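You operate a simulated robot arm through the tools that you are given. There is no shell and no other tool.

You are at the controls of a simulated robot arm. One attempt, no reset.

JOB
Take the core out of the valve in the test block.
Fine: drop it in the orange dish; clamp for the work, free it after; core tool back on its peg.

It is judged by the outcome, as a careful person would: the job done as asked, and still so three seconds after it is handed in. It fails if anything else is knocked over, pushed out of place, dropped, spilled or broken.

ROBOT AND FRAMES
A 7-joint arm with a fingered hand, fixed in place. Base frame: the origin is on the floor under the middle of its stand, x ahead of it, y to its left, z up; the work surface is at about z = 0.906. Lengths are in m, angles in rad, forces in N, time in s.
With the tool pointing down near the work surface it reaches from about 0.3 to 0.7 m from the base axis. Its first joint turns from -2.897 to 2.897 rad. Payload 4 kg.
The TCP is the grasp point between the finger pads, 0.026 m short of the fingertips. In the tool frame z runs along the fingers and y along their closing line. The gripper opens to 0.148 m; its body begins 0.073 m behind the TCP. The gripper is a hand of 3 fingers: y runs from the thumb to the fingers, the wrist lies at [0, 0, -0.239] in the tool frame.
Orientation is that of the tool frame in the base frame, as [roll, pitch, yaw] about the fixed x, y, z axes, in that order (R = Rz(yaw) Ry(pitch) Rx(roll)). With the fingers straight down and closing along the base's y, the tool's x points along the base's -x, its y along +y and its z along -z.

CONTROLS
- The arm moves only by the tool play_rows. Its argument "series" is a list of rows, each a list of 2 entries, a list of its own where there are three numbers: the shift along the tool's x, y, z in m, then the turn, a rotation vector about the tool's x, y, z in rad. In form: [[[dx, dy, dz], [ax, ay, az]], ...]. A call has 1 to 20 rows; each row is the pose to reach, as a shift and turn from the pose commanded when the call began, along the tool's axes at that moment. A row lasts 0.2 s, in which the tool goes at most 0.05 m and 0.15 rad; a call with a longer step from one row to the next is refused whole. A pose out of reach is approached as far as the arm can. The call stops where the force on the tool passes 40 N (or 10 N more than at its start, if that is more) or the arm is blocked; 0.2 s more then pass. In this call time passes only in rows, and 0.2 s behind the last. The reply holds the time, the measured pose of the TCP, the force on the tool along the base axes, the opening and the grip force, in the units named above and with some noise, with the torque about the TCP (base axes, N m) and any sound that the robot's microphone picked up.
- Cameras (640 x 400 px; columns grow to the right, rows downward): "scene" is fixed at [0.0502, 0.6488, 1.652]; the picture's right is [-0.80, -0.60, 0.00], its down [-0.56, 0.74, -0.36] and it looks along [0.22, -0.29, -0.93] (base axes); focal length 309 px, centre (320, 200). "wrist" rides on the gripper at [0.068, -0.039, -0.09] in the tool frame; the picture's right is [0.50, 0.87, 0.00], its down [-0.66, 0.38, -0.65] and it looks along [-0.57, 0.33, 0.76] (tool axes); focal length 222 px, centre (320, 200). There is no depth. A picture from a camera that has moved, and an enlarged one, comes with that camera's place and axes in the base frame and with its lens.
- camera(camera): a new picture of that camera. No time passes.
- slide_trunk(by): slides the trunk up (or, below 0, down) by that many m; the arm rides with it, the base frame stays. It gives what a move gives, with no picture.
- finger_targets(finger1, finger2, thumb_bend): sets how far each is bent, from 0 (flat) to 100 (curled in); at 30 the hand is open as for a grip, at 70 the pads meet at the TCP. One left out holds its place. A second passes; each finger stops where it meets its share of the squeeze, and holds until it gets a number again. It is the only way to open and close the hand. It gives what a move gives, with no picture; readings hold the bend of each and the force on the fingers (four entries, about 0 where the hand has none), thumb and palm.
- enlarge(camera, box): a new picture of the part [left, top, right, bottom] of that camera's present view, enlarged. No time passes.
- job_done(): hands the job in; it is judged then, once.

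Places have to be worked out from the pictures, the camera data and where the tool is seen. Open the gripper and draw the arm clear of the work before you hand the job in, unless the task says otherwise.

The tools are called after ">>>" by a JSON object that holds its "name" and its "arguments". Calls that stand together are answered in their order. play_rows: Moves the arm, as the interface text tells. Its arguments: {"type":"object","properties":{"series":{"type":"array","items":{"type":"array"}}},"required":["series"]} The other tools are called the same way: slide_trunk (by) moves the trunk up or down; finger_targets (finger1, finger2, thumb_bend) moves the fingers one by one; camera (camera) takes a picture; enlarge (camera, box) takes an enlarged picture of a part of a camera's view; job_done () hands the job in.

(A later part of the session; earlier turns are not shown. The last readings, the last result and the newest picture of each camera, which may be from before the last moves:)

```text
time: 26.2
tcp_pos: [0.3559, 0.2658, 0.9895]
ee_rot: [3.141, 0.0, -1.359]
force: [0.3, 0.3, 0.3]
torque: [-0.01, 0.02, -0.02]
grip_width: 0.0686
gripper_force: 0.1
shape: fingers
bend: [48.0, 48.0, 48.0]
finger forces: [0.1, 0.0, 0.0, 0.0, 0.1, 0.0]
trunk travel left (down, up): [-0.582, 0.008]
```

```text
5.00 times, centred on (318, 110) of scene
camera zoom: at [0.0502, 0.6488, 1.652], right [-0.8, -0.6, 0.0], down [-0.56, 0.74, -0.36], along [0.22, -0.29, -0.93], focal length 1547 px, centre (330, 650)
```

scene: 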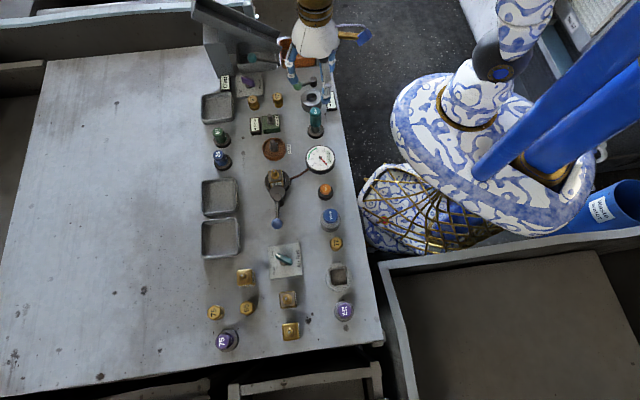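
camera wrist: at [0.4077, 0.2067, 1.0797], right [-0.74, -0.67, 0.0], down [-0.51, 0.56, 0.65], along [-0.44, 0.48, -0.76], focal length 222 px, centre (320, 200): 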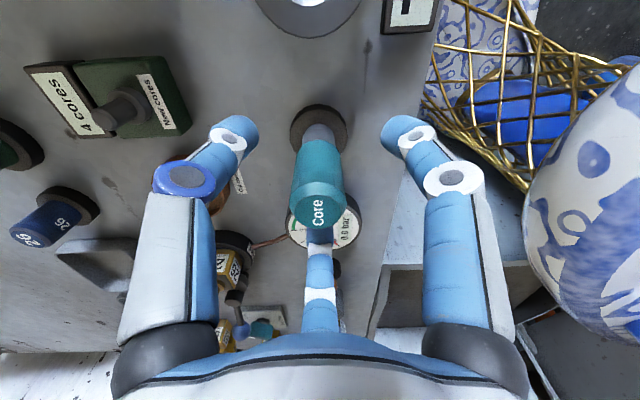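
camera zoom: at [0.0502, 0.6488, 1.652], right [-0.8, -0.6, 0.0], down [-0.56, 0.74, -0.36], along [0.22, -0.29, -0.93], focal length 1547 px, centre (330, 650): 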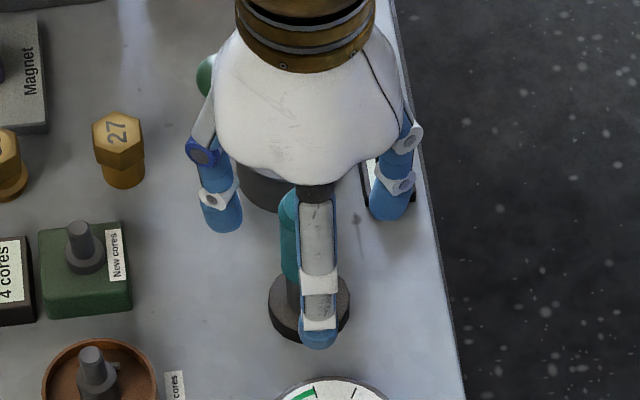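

The handle is centred between the three fingers. Now I'll close them on it.

>>> {"name": "finger_targets", "arguments": {"finger1": 70, "finger2": 70, "thumb_bend": 70}}

>>> {"name": "camera", "arguments": {"camera": "wrist"}}

```text
time: 27.2
tcp_pos: [0.3556, 0.2645, 0.9902]
ee_rot: [-3.141, 0.002, -1.358]
force: [-0.1, 0.9, -0.4]
torque: [-0.01, -0.04, -0.03]
grip_width: 0.0201
gripper_force: 10.4
shape: fingers
bend: [62.0, 63.0, 65.0]
finger forces: [6.7, 6.1, 0.0, 0.0, 7.6, 0.0]
trunk travel left (down, up): [-0.582, 0.008]
```

```text
taken
camera wrist: at [0.4075, 0.2066, 1.0801], right [-0.74, -0.67, 0.0], down [-0.51, 0.56, 0.65], along [-0.44, 0.48, -0.76], focal length 222 px, centre (320, 200)
```

wrist: 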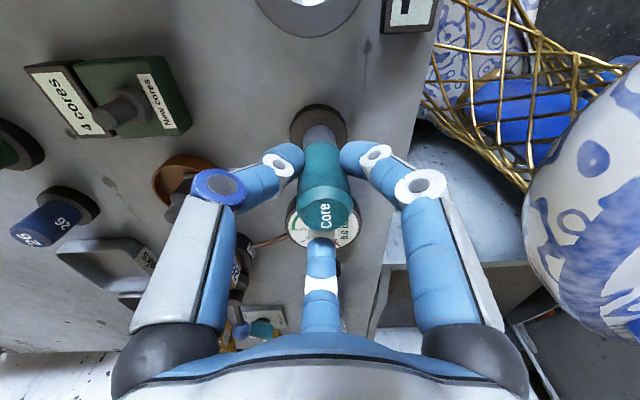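

The grip is firm (about 7 N per finger). I'll lift straight up, first a little and then clear of the peg.

>>> {"name": "play_rows", "arguments": {"series": [[[0, 0, -0.01], [0, 0, 0]], [[0, 0, -0.03], [0, 0, 0]], [[0, 0, -0.06], [0, 0, 0]], [[0, 0, -0.1], [0, 0, 0]], [[0, 0, -0.13], [0, 0, 0]]]}}

>>> {"name": "camera", "arguments": {"camera": "wrist"}}

>>> {"name": "enlarge", "arguments": {"camera": "scene", "box": [270, 60, 366, 140]}}

```text
time: 28.4
tcp_pos: [0.3523, 0.2626, 1.1185]
ee_rot: [3.141, -0.001, -1.359]
force: [0.6, 0.2, -0.9]
torque: [-0.01, 0.01, 0.02]
grip_width: 0.0203
gripper_force: 10.6
shape: fingers
bend: [62.0, 63.0, 65.0]
finger forces: [6.7, 6.1, 0.1, 0.0, 7.6, 0.0]
trunk travel left (down, up): [-0.582, 0.008]
```

```text
taken
camera wrist: at [0.4052, 0.2039, 1.2092], right [-0.74, -0.67, 0.0], down [-0.51, 0.56, 0.65], along [-0.44, 0.48, -0.76], focal length 222 px, centre (320, 200)
```

wrist: 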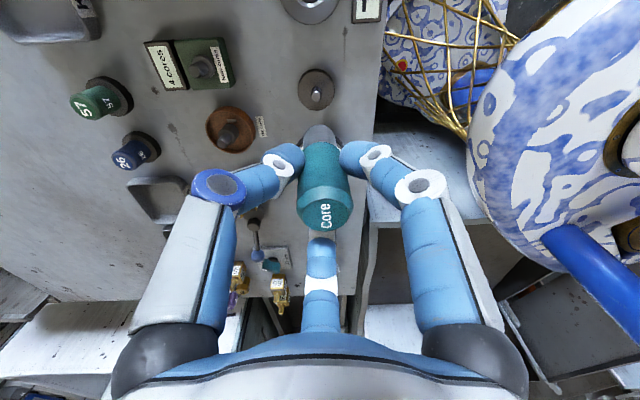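

```text
5.00 times, centred on (318, 100) of scene
camera zoom: at [0.0502, 0.6488, 1.652], right [-0.8, -0.6, 0.0], down [-0.56, 0.74, -0.36], along [0.22, -0.29, -0.93], focal length 1547 px, centre (330, 700)
```

zoom: 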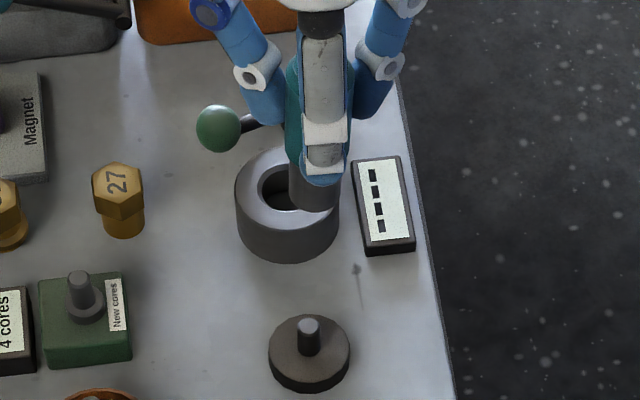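

The tool is off the peg, which is a flange with a thin pin. I'll enlarge the peg from here to fix its position for putting the tool back, and look at the tool's lower end.

>>> {"name": "enlarge", "arguments": {"camera": "wrist", "box": [272, 50, 368, 110]}}

>>> {"name": "enlarge", "arguments": {"camera": "wrist", "box": [256, 110, 384, 240]}}

>>> {"name": "enlarge", "arguments": {"camera": "scene", "box": [286, 50, 366, 100]}}

```text
6.67 times, centred on (320, 80) of wrist
camera zoom: at [0.4052, 0.2039, 1.2092], right [-0.74, -0.67, 0.0], down [-0.51, 0.56, 0.65], along [-0.44, 0.48, -0.76], focal length 1481 px, centre (320, 1000)
```

zoom: 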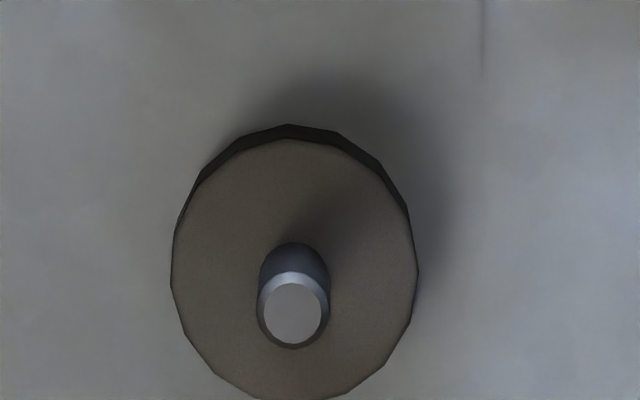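

```text
3.08 times, centred on (320, 175) of wrist
camera zoom: at [0.4052, 0.2039, 1.2092], right [-0.74, -0.67, 0.0], down [-0.51, 0.56, 0.65], along [-0.44, 0.48, -0.76], focal length 684 px, centre (320, 277)
```

zoom: 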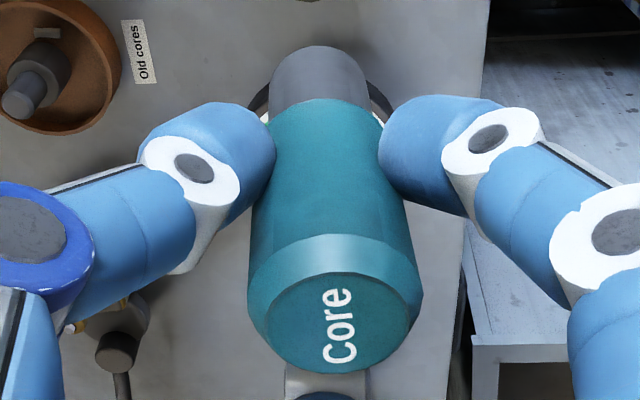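

```text
8.00 times, centred on (326, 75) of scene
camera zoom: at [0.0502, 0.6488, 1.652], right [-0.8, -0.6, 0.0], down [-0.56, 0.74, -0.36], along [0.22, -0.29, -0.93], focal length 2475 px, centre (272, 1200)
```

zoom: 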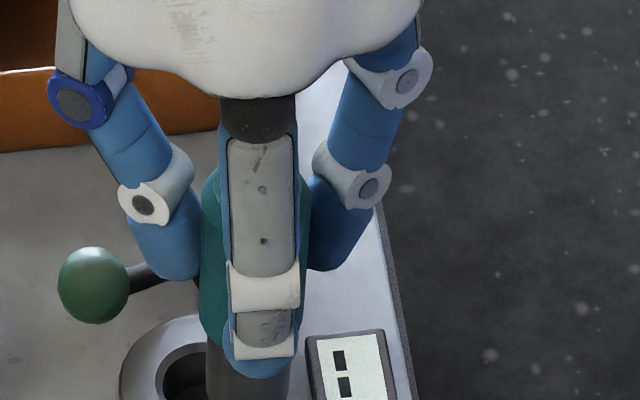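

The tool is held with only about 2° of tilt, and the peg pin is at about (0.356, 0.262) with its top near z 0.947, so the tool's lower end is about 0.07 m below the TCP. I'll carry it at this height to above the valve stem.

>>> {"name": "play_rows", "arguments": {"series": [[[-0.0375, -0.004, 0], [0, 0, 0]], [[-0.075, -0.008, 0], [0, 0, 0]], [[-0.1125, -0.012, 0], [0, 0, 0]], [[-0.15, -0.016, 0], [0, 0, 0]], [[-0.1875, -0.02, 0], [0, 0, 0]]]}}

>>> {"name": "camera", "arguments": {"camera": "wrist"}}

>>> {"name": "camera", "arguments": {"camera": "scene"}}

```text
time: 29.6
tcp_pos: [0.341, 0.393, 1.1188]
ee_rot: [-3.142, 0.0, -1.355]
force: [-0.2, -0.1, -0.2]
torque: [0.01, 0.02, 0.01]
grip_width: 0.0201
gripper_force: 10.1
shape: fingers
bend: [62.0, 63.0, 65.0]
finger forces: [6.4, 6.1, 0.0, 0.0, 7.6, 0.0]
out of reach, approached as far as the arm can: row 4, 5
trunk travel left (down, up): [-0.582, 0.008]
```

```text
taken
camera wrist: at [0.3926, 0.3346, 1.2091], right [-0.74, -0.67, 0.0], down [-0.51, 0.56, 0.65], along [-0.44, 0.48, -0.76], focal length 222 px, centre (320, 200)
```

wrist: 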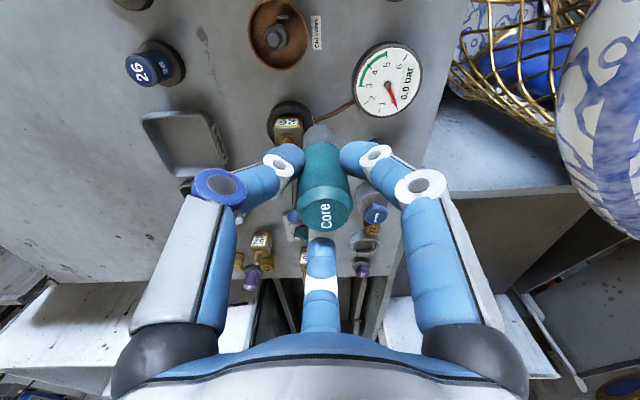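

```text
taken
```

scene: 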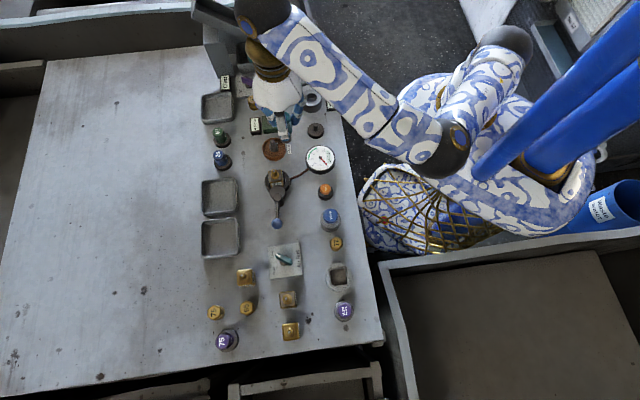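

The wrist hit its turning limit at this yaw as the arm swung round, stopping at (0.341, 0.393). I'll turn back counter-clockwise 0.3 rad and then complete the move to above the stem.

>>> {"name": "play_rows", "arguments": {"series": [[[0, 0, 0], [0, 0, -0.15]], [[0, 0, 0], [0, 0, -0.3]], [[-0.028, -0.0038, 0], [0, 0, -0.3]], [[-0.0557, -0.0076, 0], [0, 0, -0.3]]]}}

>>> {"name": "camera", "arguments": {"camera": "wrist"}}

>>> {"name": "camera", "arguments": {"camera": "scene"}}

```text
time: 30.6
tcp_pos: [0.3379, 0.4473, 1.1186]
ee_rot: [3.141, -0.001, -1.057]
force: [-0.1, 0.5, -1.3]
torque: [-0.02, 0.02, 0.01]
grip_width: 0.0198
gripper_force: 10.3
shape: fingers
bend: [62.0, 63.0, 65.0]
finger forces: [6.7, 6.0, 0.0, 0.0, 7.4, 0.1]
trunk travel left (down, up): [-0.582, 0.008]
```

```text
taken
camera wrist: at [0.4044, 0.4067, 1.2092], right [-0.51, -0.86, 0.0], down [-0.65, 0.38, 0.65], along [-0.56, 0.33, -0.76], focal length 222 px, centre (320, 200)
```

wrist: 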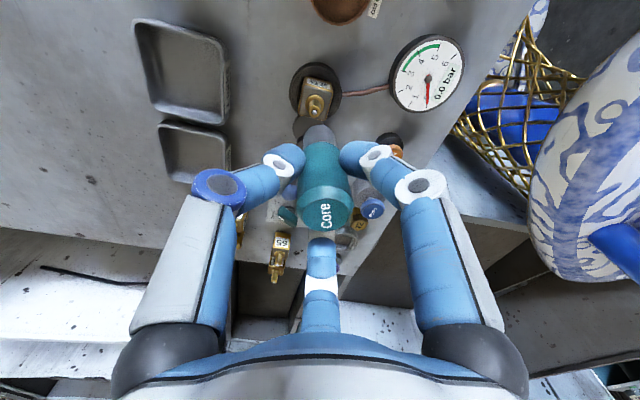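

```text
taken
```

scene: 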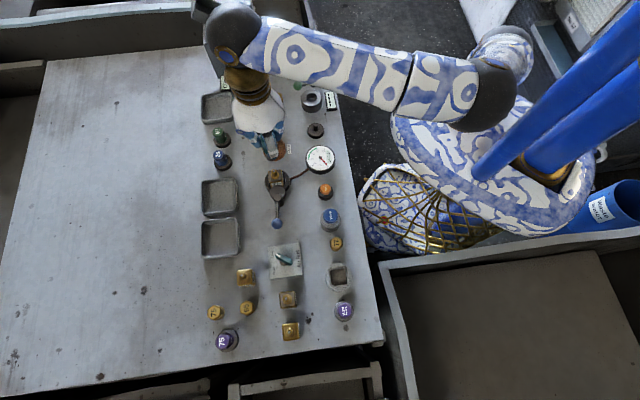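

Now above the valve at yaw −1.06. I'll enlarge the wrist and scene views to measure the tool's end against the stem.

>>> {"name": "enlarge", "arguments": {"camera": "wrist", "box": [256, 60, 384, 140]}}

>>> {"name": "enlarge", "arguments": {"camera": "wrist", "box": [256, 110, 384, 240]}}

>>> {"name": "enlarge", "arguments": {"camera": "scene", "box": [230, 110, 326, 210]}}

```text
5.00 times, centred on (320, 100) of wrist
camera zoom: at [0.4044, 0.4067, 1.2092], right [-0.51, -0.86, 0.0], down [-0.65, 0.38, 0.65], along [-0.56, 0.33, -0.76], focal length 1111 px, centre (320, 700)
```

zoom: 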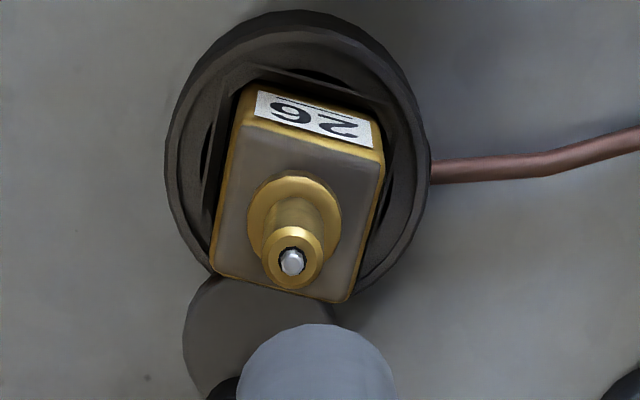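

```text
3.08 times, centred on (320, 175) of wrist
camera zoom: at [0.4044, 0.4067, 1.2092], right [-0.51, -0.86, 0.0], down [-0.65, 0.38, 0.65], along [-0.56, 0.33, -0.76], focal length 684 px, centre (320, 277)
```

zoom: 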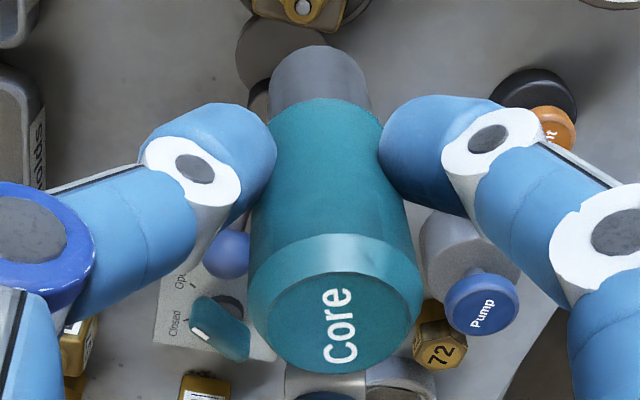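

```text
4.00 times, centred on (278, 160) of scene
camera zoom: at [0.0502, 0.6488, 1.652], right [-0.8, -0.6, 0.0], down [-0.56, 0.74, -0.36], along [0.22, -0.29, -0.93], focal length 1237 px, centre (488, 360)
```

zoom: 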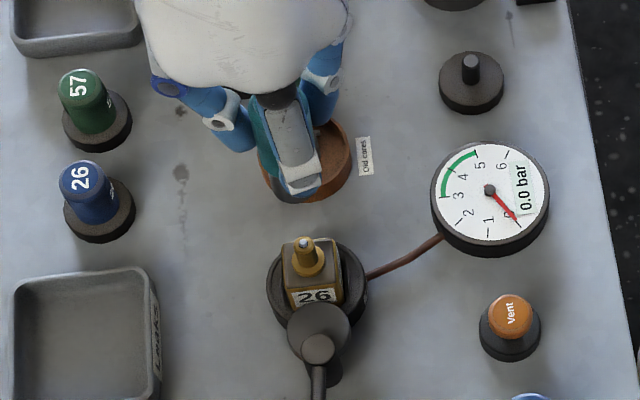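

The stem tip sits 5.4 mm to the image-left of the tool's plane, i.e. about (0.339, 0.451); fore-aft it looks right. I'll correct that, lower 0.03 m, and turn 1.5 rad so the same measurement can be made in the other direction.

>>> {"name": "play_rows", "arguments": {"series": [[[-0.0027, -0.0047, 0.015], [0, 0, 0]], [[-0.0027, -0.0047, 0.03], [0, 0, -0.15]], [[-0.0027, -0.0047, 0.03], [0, 0, -0.3]], [[-0.0027, -0.0047, 0.03], [0, 0, -0.45]], [[-0.0027, -0.0047, 0.03], [0, 0, -0.6]], [[-0.0027, -0.0047, 0.03], [0, 0, -0.75]], [[-0.0027, -0.0047, 0.03], [0, 0, -0.9]], [[-0.0027, -0.0047, 0.03], [0, 0, -1.05]], [[-0.0027, -0.0047, 0.03], [0, 0, -1.2]], [[-0.0027, -0.0047, 0.03], [0, 0, -1.35]], [[-0.0027, -0.0047, 0.03], [0, 0, -1.5]]]}}

>>> {"name": "camera", "arguments": {"camera": "wrist"}}

>>> {"name": "enlarge", "arguments": {"camera": "wrist", "box": [256, 60, 384, 140]}}

>>> {"name": "enlarge", "arguments": {"camera": "scene", "box": [230, 110, 326, 210]}}

```text
time: 33.0
tcp_pos: [0.34, 0.4524, 1.0891]
ee_rot: [3.142, 0.001, 0.445]
force: [0.6, -0.2, -1.6]
torque: [0.0, -0.03, 0.02]
grip_width: 0.0198
gripper_force: 9.6
shape: fingers
bend: [62.0, 63.0, 65.0]
finger forces: [6.7, 5.9, 0.1, 0.0, 7.4, 0.1]
trunk travel left (down, up): [-0.582, 0.008]
```

```text
taken
camera wrist: at [0.3844, 0.5152, 1.1793], right [0.82, -0.57, 0.0], down [-0.43, -0.62, 0.65], along [-0.37, -0.54, -0.76], focal length 222 px, centre (320, 200)
```

wrist: 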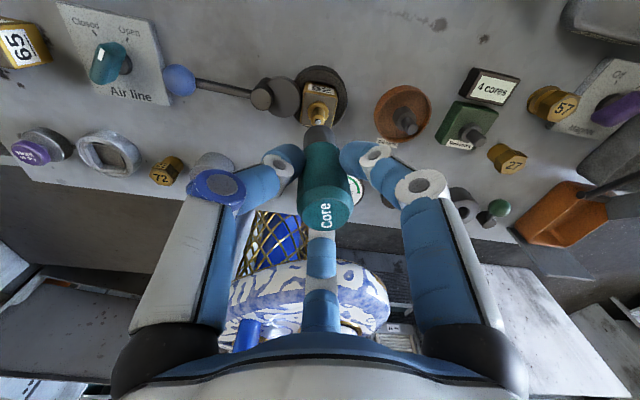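

```text
5.00 times, centred on (320, 100) of wrist
camera zoom: at [0.3844, 0.5152, 1.1793], right [0.82, -0.57, 0.0], down [-0.43, -0.62, 0.65], along [-0.37, -0.54, -0.76], focal length 1111 px, centre (320, 700)
```

zoom: 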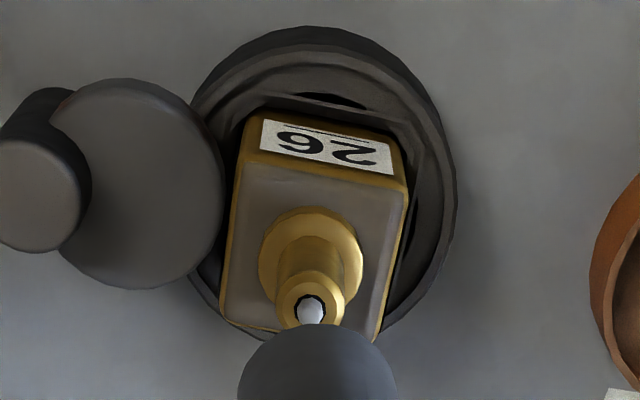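

```text
4.00 times, centred on (278, 160) of scene
camera zoom: at [0.0502, 0.6488, 1.652], right [-0.8, -0.6, 0.0], down [-0.56, 0.74, -0.36], along [0.22, -0.29, -0.93], focal length 1237 px, centre (488, 360)
```

zoom: 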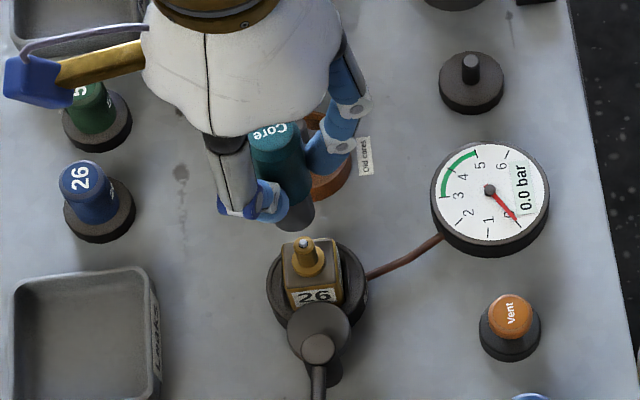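

In this direction the stem is only about 1.3 mm to the image-left. I'll enlarge the scene view to check the tool's end against the stem from a third side.

>>> {"name": "enlarge", "arguments": {"camera": "scene", "box": [280, 134, 328, 182]}}

>>> {"name": "enlarge", "arguments": {"camera": "scene", "box": [270, 130, 334, 190]}}

```text
8.33 times, centred on (304, 158) of scene
camera zoom: at [0.0502, 0.6488, 1.652], right [-0.8, -0.6, 0.0], down [-0.56, 0.74, -0.36], along [0.22, -0.29, -0.93], focal length 2578 px, centre (453, 550)
```

zoom: 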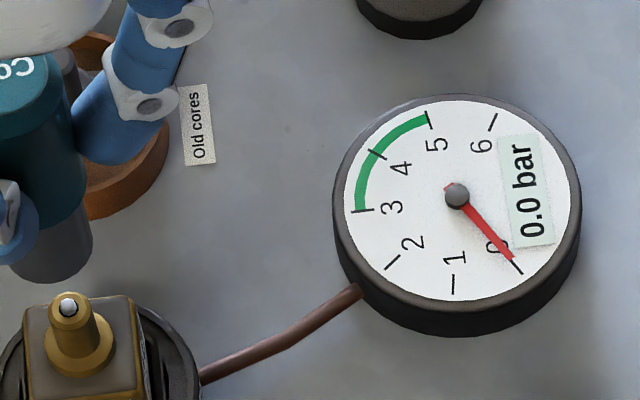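

```text
6.67 times, centred on (302, 160) of scene
camera zoom: at [0.0502, 0.6488, 1.652], right [-0.8, -0.6, 0.0], down [-0.56, 0.74, -0.36], along [0.22, -0.29, -0.93], focal length 2062 px, centre (440, 467)
```

zoom: 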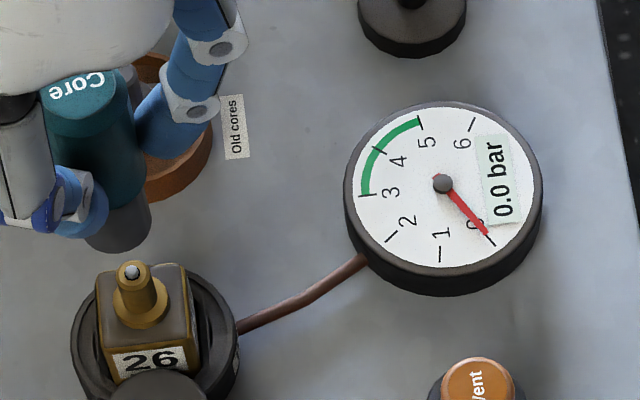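

I'll crop closer on the tool end and stem.

>>> {"name": "enlarge", "arguments": {"camera": "scene", "box": [250, 130, 298, 180]}}

```text
8.00 times, centred on (274, 155) of scene
camera zoom: at [0.0502, 0.6488, 1.652], right [-0.8, -0.6, 0.0], down [-0.56, 0.74, -0.36], along [0.22, -0.29, -0.93], focal length 2475 px, centre (688, 560)
```

zoom: 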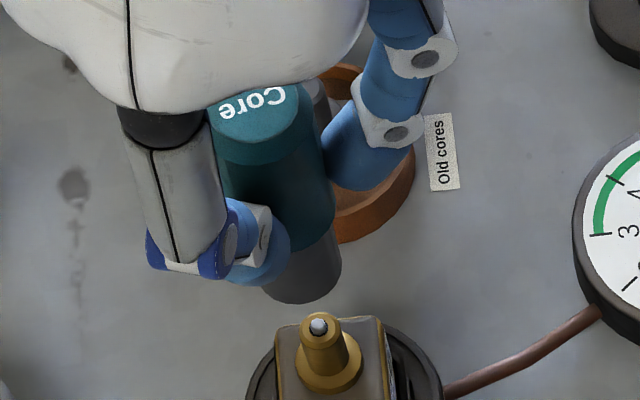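

The tool's end lines up with the stem to within about 1.4 mm, all of it along the image-left direction. I'll apply that and turn back clockwise 1.5 rad, so the whole counter-clockwise range is free for unscrewing.

>>> {"name": "play_rows", "arguments": {"series": [[[-0.0007, -0.0012, 0], [0, 0, 0.15]], [[-0.0007, -0.0012, 0], [0, 0, 0.3]], [[-0.0007, -0.0012, 0], [0, 0, 0.45]], [[-0.0007, -0.0012, 0], [0, 0, 0.6]], [[-0.0007, -0.0012, 0], [0, 0, 0.75]], [[-0.0007, -0.0012, 0], [0, 0, 0.9]], [[-0.0007, -0.0012, 0], [0, 0, 1.05]], [[-0.0007, -0.0012, 0], [0, 0, 1.2]], [[-0.0007, -0.0012, 0], [0, 0, 1.35]], [[-0.0007, -0.0012, 0], [0, 0, 1.5]]]}}

>>> {"name": "enlarge", "arguments": {"camera": "wrist", "box": [256, 60, 384, 140]}}

```text
time: 35.2
tcp_pos: [0.3388, 0.4533, 1.0881]
ee_rot: [3.14, -0.001, -1.057]
force: [-0.3, 0.4, -1.0]
torque: [-0.04, 0.0, 0.01]
grip_width: 0.0197
gripper_force: 10.2
shape: fingers
bend: [62.0, 63.0, 65.0]
finger forces: [6.5, 5.9, 0.0, 0.0, 7.4, 0.0]
trunk travel left (down, up): [-0.582, 0.008]
```

```text
5.00 times, centred on (320, 100) of wrist
camera zoom: at [0.4056, 0.4127, 1.1784], right [-0.51, -0.86, 0.0], down [-0.65, 0.38, 0.65], along [-0.56, 0.33, -0.76], focal length 1111 px, centre (320, 700)
```

zoom: 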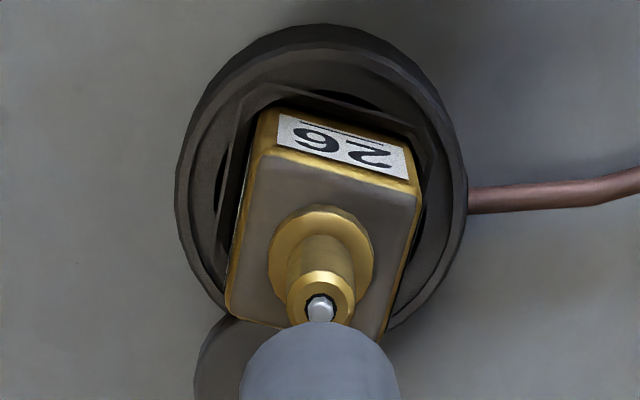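

The stem tip is now centred on the tool in this view too. I'll descend in small stages, watching the force as the socket meets the stem.

>>> {"name": "play_rows", "arguments": {"series": [[[0, 0, 0.01], [0, 0, 0]], [[0, 0, 0.02], [0, 0, 0]], [[0, 0, 0.025], [0, 0, 0]]]}}

>>> {"name": "enlarge", "arguments": {"camera": "wrist", "box": [256, 60, 384, 140]}}

>>> {"name": "enlarge", "arguments": {"camera": "scene", "box": [250, 130, 314, 190]}}

```text
time: 36.0
tcp_pos: [0.3369, 0.4523, 1.0624]
ee_rot: [3.141, 0.001, -1.058]
force: [-0.3, 0.7, -1.2]
torque: [0.0, 0.0, -0.03]
grip_width: 0.0196
gripper_force: 9.8
shape: fingers
bend: [62.0, 63.0, 65.0]
finger forces: [6.6, 5.9, 0.1, 0.0, 7.3, 0.0]
trunk travel left (down, up): [-0.582, 0.008]
```

```text
5.00 times, centred on (320, 100) of wrist
camera zoom: at [0.4054, 0.4115, 1.1531], right [-0.51, -0.86, 0.0], down [-0.65, 0.39, 0.65], along [-0.56, 0.33, -0.76], focal length 1111 px, centre (320, 700)
```

zoom: 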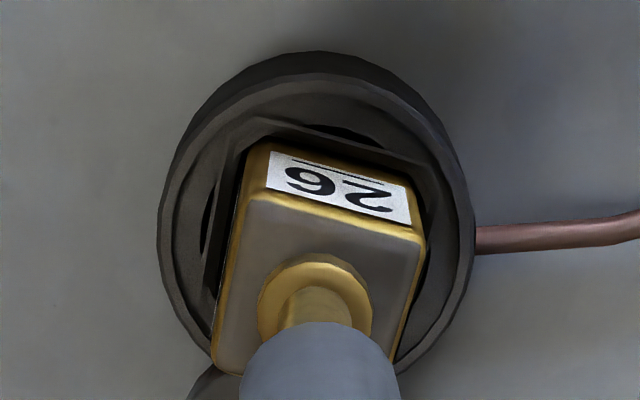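

```text
6.67 times, centred on (282, 160) of scene
camera zoom: at [0.0502, 0.6488, 1.652], right [-0.8, -0.6, 0.0], down [-0.56, 0.74, -0.36], along [0.22, -0.29, -0.93], focal length 2062 px, centre (573, 467)
```

zoom: 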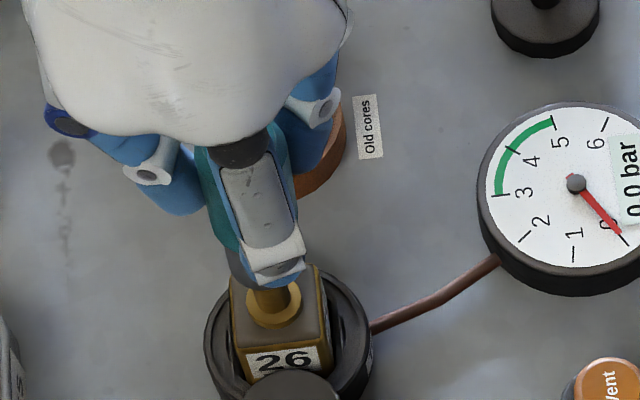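

The stem is just under the tool's mouth and still centred within half a millimetre, with no contact yet. I'll go down another 10 mm slowly.

>>> {"name": "play_rows", "arguments": {"series": [[[0, 0, 0.003], [0, 0, 0]], [[0, 0, 0.006], [0, 0, 0]], [[0, 0, 0.01], [0, 0, 0]]]}}

>>> {"name": "enlarge", "arguments": {"camera": "wrist", "box": [256, 60, 384, 140]}}

```text
time: 36.8
tcp_pos: [0.339, 0.4527, 1.0522]
ee_rot: [-3.14, 0.001, -1.059]
force: [-0.7, 0.7, -0.9]
torque: [0.04, -0.02, -0.02]
grip_width: 0.0195
gripper_force: 9.6
shape: fingers
bend: [62.0, 63.0, 65.0]
finger forces: [6.6, 5.8, 0.1, 0.0, 7.3, 0.1]
trunk travel left (down, up): [-0.582, 0.008]
```

```text
5.00 times, centred on (320, 100) of wrist
camera zoom: at [0.4057, 0.4124, 1.1435], right [-0.51, -0.86, 0.0], down [-0.65, 0.39, 0.65], along [-0.56, 0.33, -0.76], focal length 1111 px, centre (320, 700)
```

zoom: 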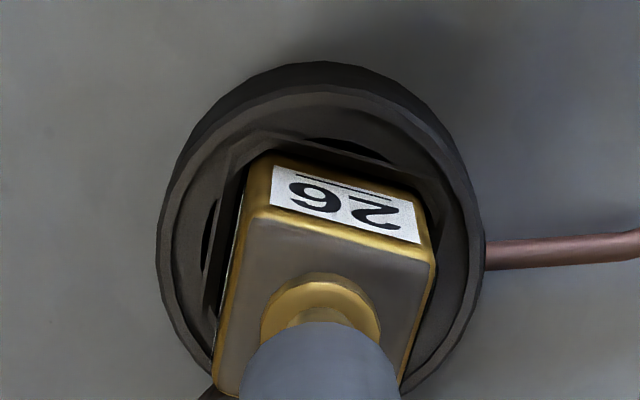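

No contact force yet at z 1.052, so the socket appears to be slipping over the stem. I'll continue down in small steps.

>>> {"name": "play_rows", "arguments": {"series": [[[0, 0, 0.002], [0, 0, 0]], [[0, 0, 0.004], [0, 0, 0]], [[0, 0, 0.006], [0, 0, 0]], [[0, 0, 0.008], [0, 0, 0]]]}}

>>> {"name": "enlarge", "arguments": {"camera": "wrist", "box": [256, 60, 384, 140]}}

```text
time: 37.8
tcp_pos: [0.3402, 0.4522, 1.046]
ee_rot: [-3.14, 0.001, -1.058]
force: [-0.4, -0.5, -1.1]
torque: [-0.01, 0.01, 0.02]
grip_width: 0.0196
gripper_force: 10.0
shape: fingers
bend: [62.0, 63.0, 65.0]
finger forces: [6.6, 5.9, 0.0, 0.0, 7.3, 0.1]
trunk travel left (down, up): [-0.582, 0.008]
```

```text
5.00 times, centred on (320, 100) of wrist
camera zoom: at [0.4062, 0.412, 1.1365], right [-0.51, -0.86, 0.0], down [-0.65, 0.38, 0.65], along [-0.56, 0.33, -0.76], focal length 1111 px, centre (320, 700)
```

zoom: 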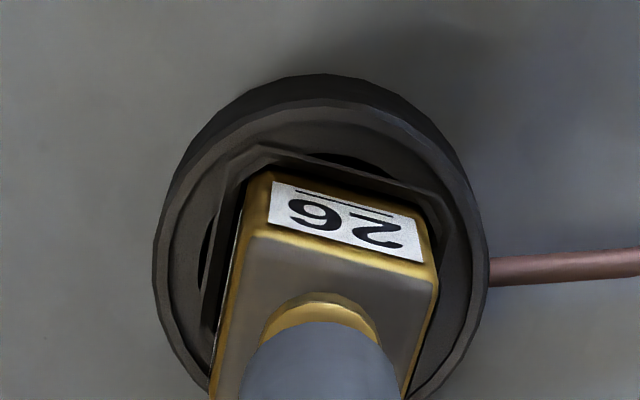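

Still free, with the collar now nearly covered. Another 5 mm in fine steps.

>>> {"name": "play_rows", "arguments": {"series": [[[0, 0, 0.0015], [0, 0, 0]], [[0, 0, 0.003], [0, 0, 0]], [[0, 0, 0.005], [0, 0, 0]]]}}

>>> {"name": "enlarge", "arguments": {"camera": "wrist", "box": [256, 60, 384, 140]}}

```text
time: 38.6
tcp_pos: [0.3393, 0.4525, 1.0408]
ee_rot: [3.141, 0.0, -1.057]
force: [-0.4, -0.1, -0.7]
torque: [0.02, -0.03, -0.02]
grip_width: 0.0196
gripper_force: 10.0
shape: fingers
bend: [62.0, 63.0, 65.0]
finger forces: [6.6, 5.9, 0.0, 0.0, 7.2, 0.0]
trunk travel left (down, up): [-0.582, 0.008]
```

```text
5.00 times, centred on (320, 100) of wrist
camera zoom: at [0.406, 0.4125, 1.131], right [-0.51, -0.86, 0.0], down [-0.65, 0.38, 0.65], along [-0.56, 0.33, -0.76], focal length 1111 px, centre (320, 700)
```

zoom: 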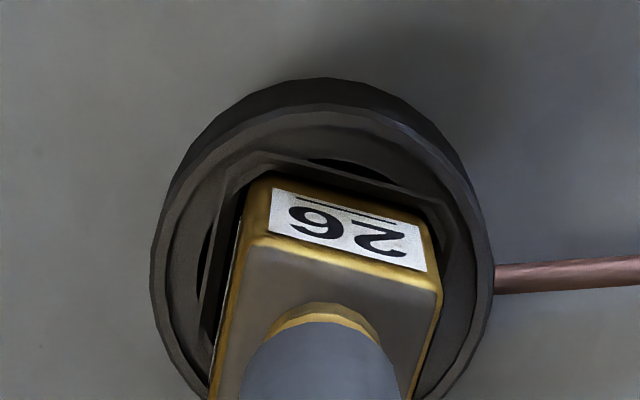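

The force is still nil; the shaft end is close to the collar. I'll continue in 1.5 mm steps.

>>> {"name": "play_rows", "arguments": {"series": [[[0, 0, 0.0015], [0, 0, 0]], [[0, 0, 0.003], [0, 0, 0]], [[0, 0, 0.0045], [0, 0, 0]]]}}

>>> {"name": "enlarge", "arguments": {"camera": "wrist", "box": [256, 60, 384, 140]}}

```text
time: 39.4
tcp_pos: [0.3379, 0.4528, 1.0375]
ee_rot: [-3.141, 0.0, -1.057]
force: [1.2, -0.2, -1.2]
torque: [0.03, 0.01, 0.0]
grip_width: 0.0196
gripper_force: 10.2
shape: fingers
bend: [62.0, 63.0, 65.0]
finger forces: [6.6, 5.9, 0.0, 0.0, 7.3, 0.0]
trunk travel left (down, up): [-0.582, 0.008]
```

```text
5.00 times, centred on (320, 100) of wrist
camera zoom: at [0.406, 0.4123, 1.1268], right [-0.51, -0.86, 0.0], down [-0.65, 0.39, 0.65], along [-0.56, 0.33, -0.76], focal length 1111 px, centre (320, 700)
```

zoom: 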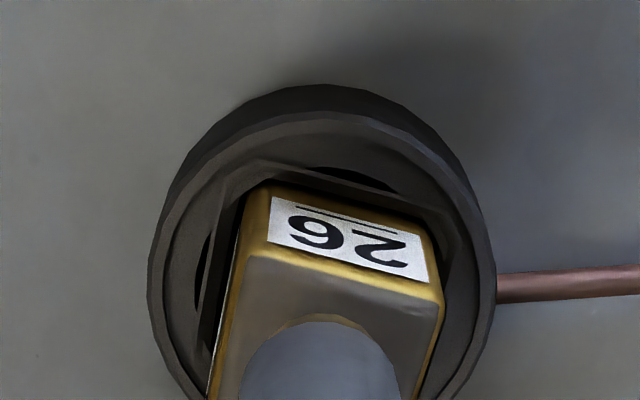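

The collar is now covered and there is still no reaction. I'll continue a few millimetres until it seats.

>>> {"name": "play_rows", "arguments": {"series": [[[0, 0, 0.0012], [0, 0, 0]], [[0, 0, 0.0025], [0, 0, 0]], [[0, 0, 0.0035], [0, 0, 0]]]}}

>>> {"name": "enlarge", "arguments": {"camera": "scene", "box": [250, 130, 314, 190]}}

```text
time: 40.2
tcp_pos: [0.3403, 0.4525, 1.0326]
ee_rot: [-3.141, 0.0, -1.055]
force: [-0.2, 0.0, -0.9]
torque: [0.0, 0.0, 0.03]
grip_width: 0.0199
gripper_force: 10.1
shape: fingers
bend: [62.0, 63.0, 65.0]
finger forces: [6.6, 5.8, 0.0, 0.0, 7.3, 0.1]
trunk travel left (down, up): [-0.582, 0.008]
```

```text
6.67 times, centred on (282, 160) of scene
camera zoom: at [0.0502, 0.6488, 1.652], right [-0.8, -0.6, 0.0], down [-0.56, 0.74, -0.36], along [0.22, -0.29, -0.93], focal length 2062 px, centre (573, 467)
```

zoom: 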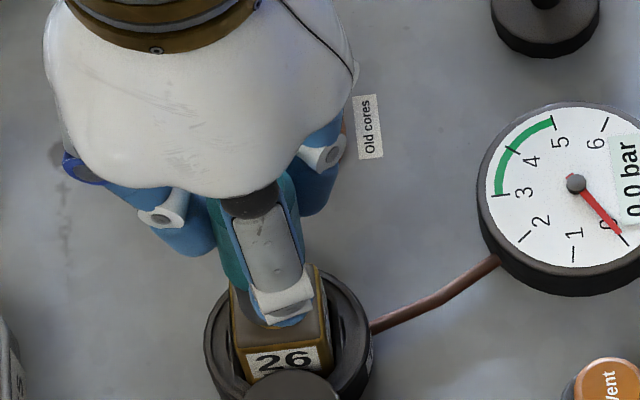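

No reaction yet at z 1.033. I'll keep lowering in 1 mm steps.

>>> {"name": "play_rows", "arguments": {"series": [[[0, 0, 0.001], [0, 0, 0]], [[0, 0, 0.002], [0, 0, 0]], [[0, 0, 0.003], [0, 0, 0]]]}}

```text
time: 41.0
tcp_pos: [0.3391, 0.4529, 1.0313]
ee_rot: [-3.139, 0.002, -1.057]
force: [2.5, 1.9, 13.8]
torque: [0.04, -0.08, -0.02]
grip_width: 0.0193
gripper_force: 12.4
shape: fingers
bend: [63.0, 63.0, 65.0]
finger forces: [7.5, 7.3, 0.0, 0.0, 11.0, 0.1]
trunk travel left (down, up): [-0.582, 0.008]
```

The tool is seated: 14 N upward at z 1.031. I'll ease off 1 mm and begin turning counter-clockwise to unscrew the core.

>>> {"name": "play_rows", "arguments": {"series": [[[0, 0, -0.001], [0, 0, 0]], [[0, 0, -0.001], [0, 0, -0.1]], [[0, 0, -0.001], [0, 0, -0.2]], [[0, 0, -0.001], [0, 0, -0.3]], [[0, 0, -0.001], [0, 0, -0.4]], [[0, 0, -0.001], [0, 0, -0.5]]]}}

>>> {"name": "camera", "arguments": {"camera": "wrist"}}

```text
time: 42.4
tcp_pos: [0.3386, 0.4507, 1.0296]
ee_rot: [3.141, 0.001, -0.556]
force: [-1.6, -0.4, 5.3]
torque: [-0.06, 0.06, -0.04]
grip_width: 0.0195
gripper_force: 11.9
shape: fingers
bend: [63.0, 63.0, 66.0]
finger forces: [7.6, 8.2, 0.1, 0.0, 7.8, 0.0]
trunk travel left (down, up): [-0.582, 0.008]
```

```text
taken
camera wrist: at [0.4166, 0.4488, 1.1213], right [-0.03, -1.0, 0.0], down [-0.76, 0.02, 0.65], along [-0.65, 0.02, -0.76], focal length 222 px, centre (320, 200)
```

wrist: 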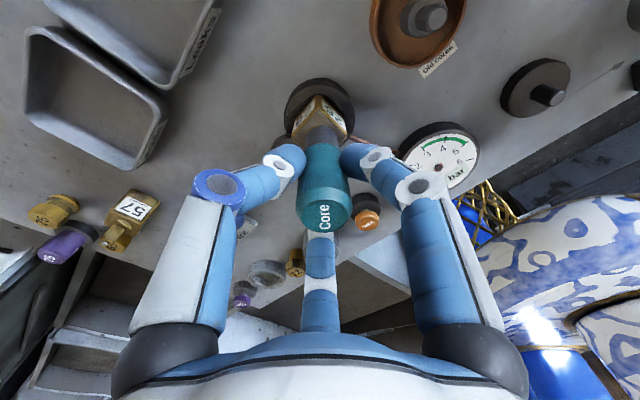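

The tool turns with the hand under little torque and the block stays put. I'll keep turning counter-clockwise.

>>> {"name": "play_rows", "arguments": {"series": [[[0, 0, 0], [0, 0, -0.15]], [[0, 0, 0], [0, 0, -0.3]], [[0, 0, 0], [0, 0, -0.45]], [[0, 0, 0], [0, 0, -0.6]], [[0, 0, 0], [0, 0, -0.75]], [[0, 0, 0], [0, 0, -0.9]], [[0, 0, 0], [0, 0, -1.05]], [[0, 0, 0], [0, 0, -1.2]], [[0, 0, 0], [0, 0, -1.35]], [[0, 0, 0], [0, 0, -1.5]]]}}

>>> {"name": "enlarge", "arguments": {"camera": "wrist", "box": [240, 60, 400, 240]}}

>>> {"name": "enlarge", "arguments": {"camera": "scene", "box": [230, 110, 326, 210]}}

```text
time: 44.6
tcp_pos: [0.34, 0.4529, 1.0302]
ee_rot: [3.141, -0.002, 0.946]
force: [0.6, -1.6, 6.0]
torque: [-0.01, -0.01, -0.05]
grip_width: 0.0197
gripper_force: 12.0
shape: fingers
bend: [63.0, 63.0, 66.0]
finger forces: [7.5, 7.9, 0.0, 0.1, 8.2, 0.0]
trunk travel left (down, up): [-0.582, 0.008]
```

```text
2.22 times, centred on (320, 150) of wrist
camera zoom: at [0.3469, 0.5288, 1.1212], right [0.99, -0.1, 0.0], down [-0.08, -0.75, 0.65], along [-0.07, -0.65, -0.76], focal length 494 px, centre (320, 311)
```

zoom: 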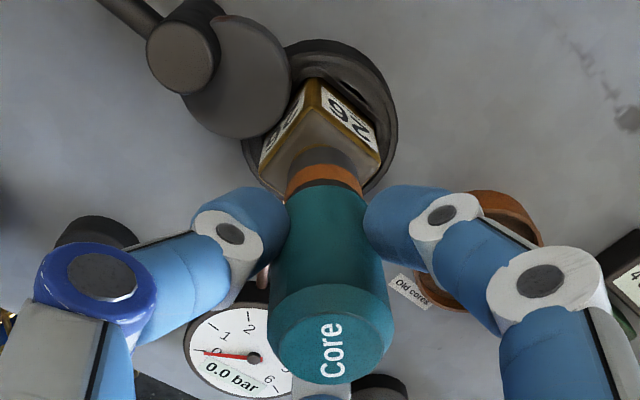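

```text
4.00 times, centred on (278, 160) of scene
camera zoom: at [0.0502, 0.6488, 1.652], right [-0.8, -0.6, 0.0], down [-0.56, 0.74, -0.36], along [0.22, -0.29, -0.93], focal length 1237 px, centre (488, 360)
```

zoom: 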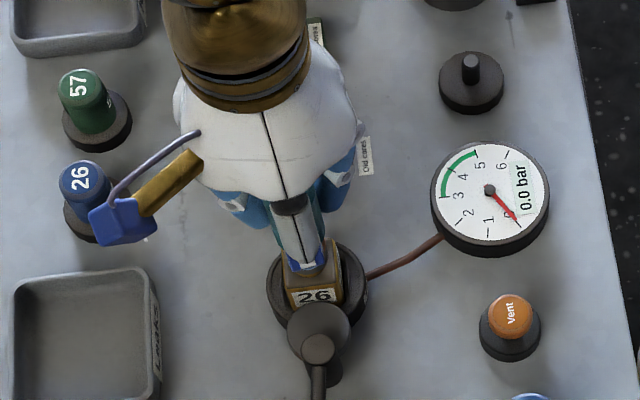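

An orange band has appeared on the tool between handle and shaft, apparently its sign that the core is coming into the tool. I'll keep turning to be sure it is fully unscrewed.

>>> {"name": "play_rows", "arguments": {"series": [[[0, 0, 0], [0, 0, -0.15]], [[0, 0, 0], [0, 0, -0.3]], [[0, 0, 0], [0, 0, -0.45]], [[0, 0, 0], [0, 0, -0.6]], [[0, 0, 0], [0, 0, -0.75]], [[0, 0, 0], [0, 0, -0.9]], [[0, 0, 0], [0, 0, -1.05]], [[0, 0, 0], [0, 0, -1.2]], [[0, 0, 0], [0, 0, -1.35]], [[0, 0, 0], [0, 0, -1.5]]]}}

>>> {"name": "enlarge", "arguments": {"camera": "wrist", "box": [240, 60, 400, 240]}}

>>> {"name": "camera", "arguments": {"camera": "scene"}}

```text
time: 46.8
tcp_pos: [0.34, 0.4518, 1.0308]
ee_rot: [-3.141, 0.0, 2.445]
force: [0.5, 1.0, 3.9]
torque: [0.06, 0.0, -0.06]
grip_width: 0.0199
gripper_force: 11.2
shape: fingers
bend: [63.0, 63.0, 66.0]
finger forces: [7.7, 7.3, 0.0, 0.0, 7.8, 0.1]
trunk travel left (down, up): [-0.582, 0.008]
```

```text
2.22 times, centred on (320, 150) of wrist
camera zoom: at [0.2621, 0.4647, 1.1213], right [0.17, 0.99, 0.0], down [0.75, -0.13, 0.65], along [0.64, -0.11, -0.76], focal length 494 px, centre (320, 311)
```

zoom: 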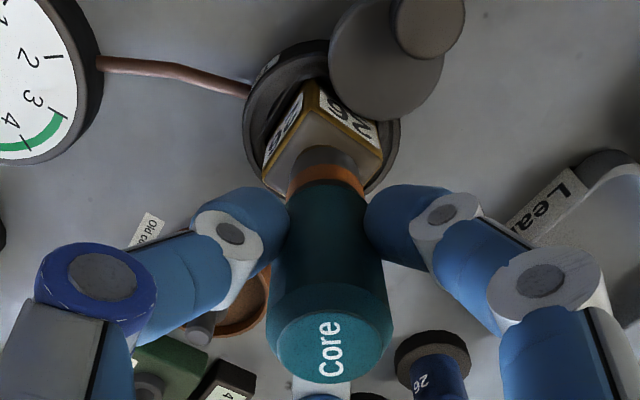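

```text
taken
```

scene: 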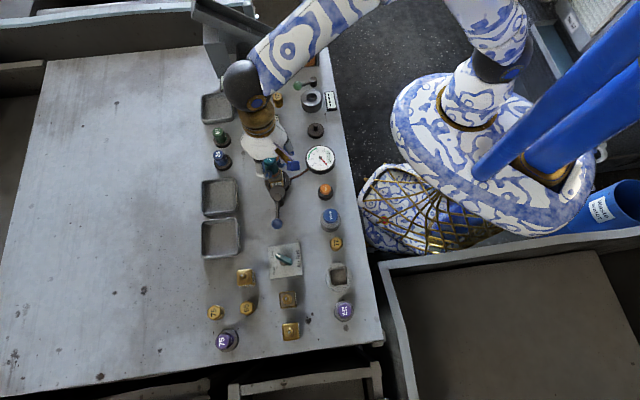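

The band is unchanged after 3.5 rad of turning. I'll lift the tool straight up and look whether the core has left the stem.

>>> {"name": "play_rows", "arguments": {"series": [[[0, 0, -0.01], [0, 0, 0]], [[0, 0, -0.025], [0, 0, 0]], [[0, 0, -0.05], [0, 0, 0]], [[0, 0, -0.085], [0, 0, 0]]]}}

>>> {"name": "camera", "arguments": {"camera": "wrist"}}

>>> {"name": "enlarge", "arguments": {"camera": "wrist", "box": [256, 60, 384, 140]}}

>>> {"name": "enlarge", "arguments": {"camera": "scene", "box": [240, 130, 320, 210]}}

```text
time: 47.8
tcp_pos: [0.3385, 0.4531, 1.1158]
ee_rot: [-3.141, 0.001, 2.442]
force: [0.3, -0.6, -1.0]
torque: [0.0, -0.02, 0.0]
grip_width: 0.0195
gripper_force: 10.8
shape: fingers
bend: [62.0, 63.0, 66.0]
finger forces: [6.8, 6.1, 0.1, 0.1, 7.6, 0.1]
trunk travel left (down, up): [-0.582, 0.008]
```

```text
taken
camera wrist: at [0.2622, 0.4654, 1.2066], right [0.17, 0.98, 0.0], down [0.74, -0.13, 0.65], along [0.64, -0.11, -0.76], focal length 222 px, centre (320, 200)
```

wrist: 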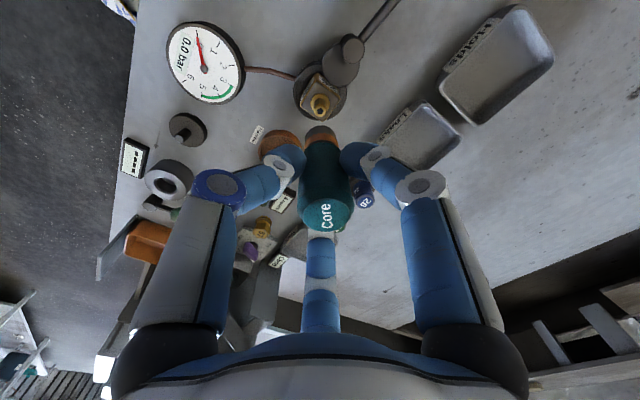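

```text
5.00 times, centred on (320, 100) of wrist
camera zoom: at [0.2622, 0.4654, 1.2066], right [0.17, 0.98, 0.0], down [0.74, -0.13, 0.65], along [0.64, -0.11, -0.76], focal length 1111 px, centre (320, 700)
```

zoom: 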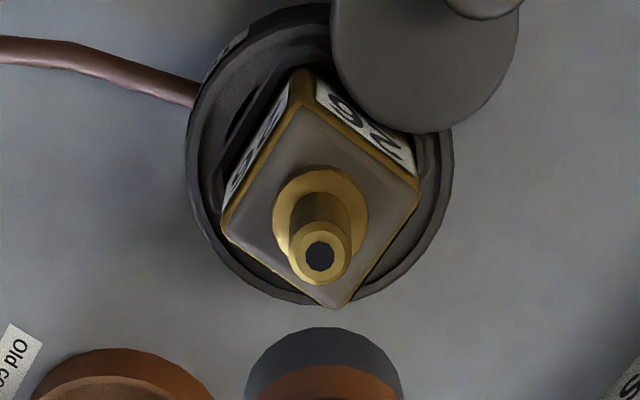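

```text
5.00 times, centred on (280, 170) of scene
camera zoom: at [0.0502, 0.6488, 1.652], right [-0.8, -0.6, 0.0], down [-0.56, 0.74, -0.36], along [0.22, -0.29, -0.93], focal length 1547 px, centre (520, 350)
```

zoom: 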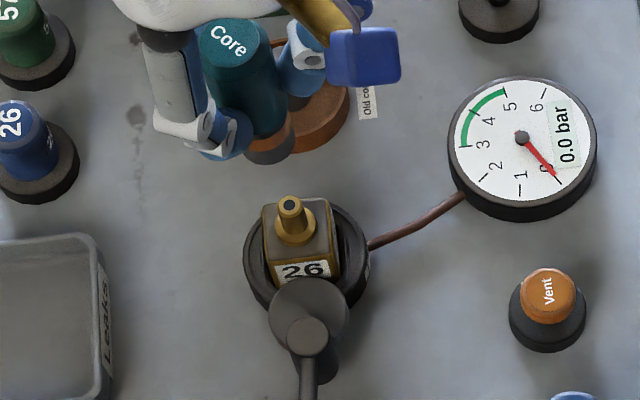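

The stem is now an empty hole, so the core is out and held in the tool (orange band). Next I'll carry it to above the post in the round orange "Old cores" dish at about (0.409, 0.379).

>>> {"name": "play_rows", "arguments": {"series": [[[-0.0335, -0.0037, 0], [0, 0, 0]], [[-0.067, -0.0074, 0], [0, 0, 0]], [[-0.1005, -0.0111, 0], [0, 0, 0]]]}}

>>> {"name": "camera", "arguments": {"camera": "wrist"}}

>>> {"name": "enlarge", "arguments": {"camera": "wrist", "box": [256, 60, 384, 140]}}

>>> {"name": "enlarge", "arguments": {"camera": "scene", "box": [230, 90, 326, 170]}}

```text
time: 48.6
tcp_pos: [0.4095, 0.3767, 1.1146]
ee_rot: [3.14, 0.0, 2.441]
force: [-0.3, -0.7, -0.9]
torque: [0.0, 0.0, 0.0]
grip_width: 0.0197
gripper_force: 9.7
shape: fingers
bend: [62.0, 63.0, 66.0]
finger forces: [6.8, 6.1, 0.1, 0.1, 7.4, 0.0]
trunk travel left (down, up): [-0.582, 0.008]
```

```text
taken
camera wrist: at [0.3317, 0.3897, 1.2046], right [0.17, 0.98, 0.0], down [0.74, -0.13, 0.65], along [0.64, -0.11, -0.76], focal length 222 px, centre (320, 200)
```

wrist: 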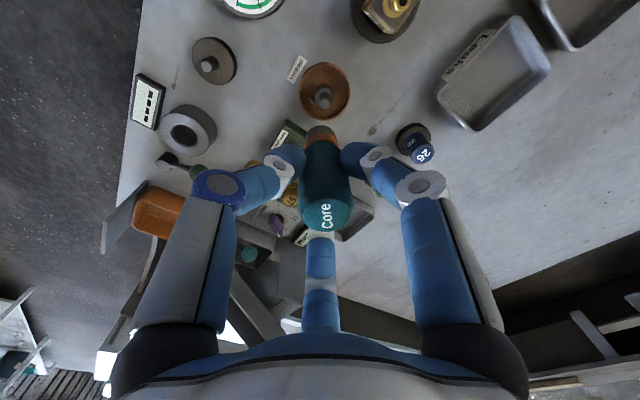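

```text
5.00 times, centred on (320, 100) of wrist
camera zoom: at [0.3317, 0.3897, 1.2046], right [0.17, 0.98, 0.0], down [0.74, -0.13, 0.65], along [0.64, -0.11, -0.76], focal length 1111 px, centre (320, 700)
```

zoom: 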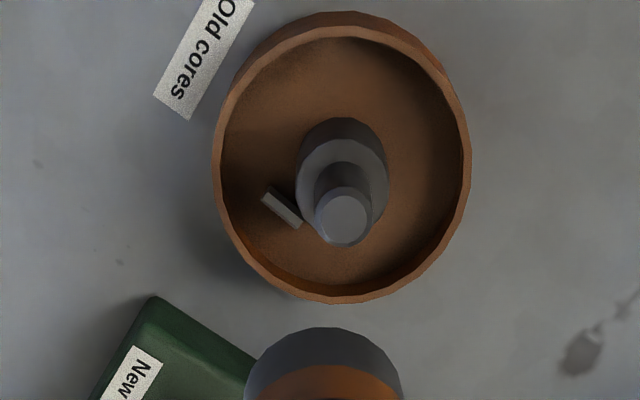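

```text
5.00 times, centred on (278, 130) of scene
camera zoom: at [0.0502, 0.6488, 1.652], right [-0.8, -0.6, 0.0], down [-0.56, 0.74, -0.36], along [0.22, -0.29, -0.93], focal length 1547 px, centre (530, 550)
```

zoom: 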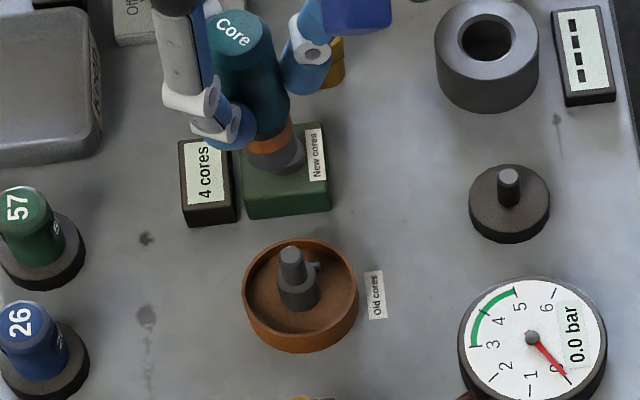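

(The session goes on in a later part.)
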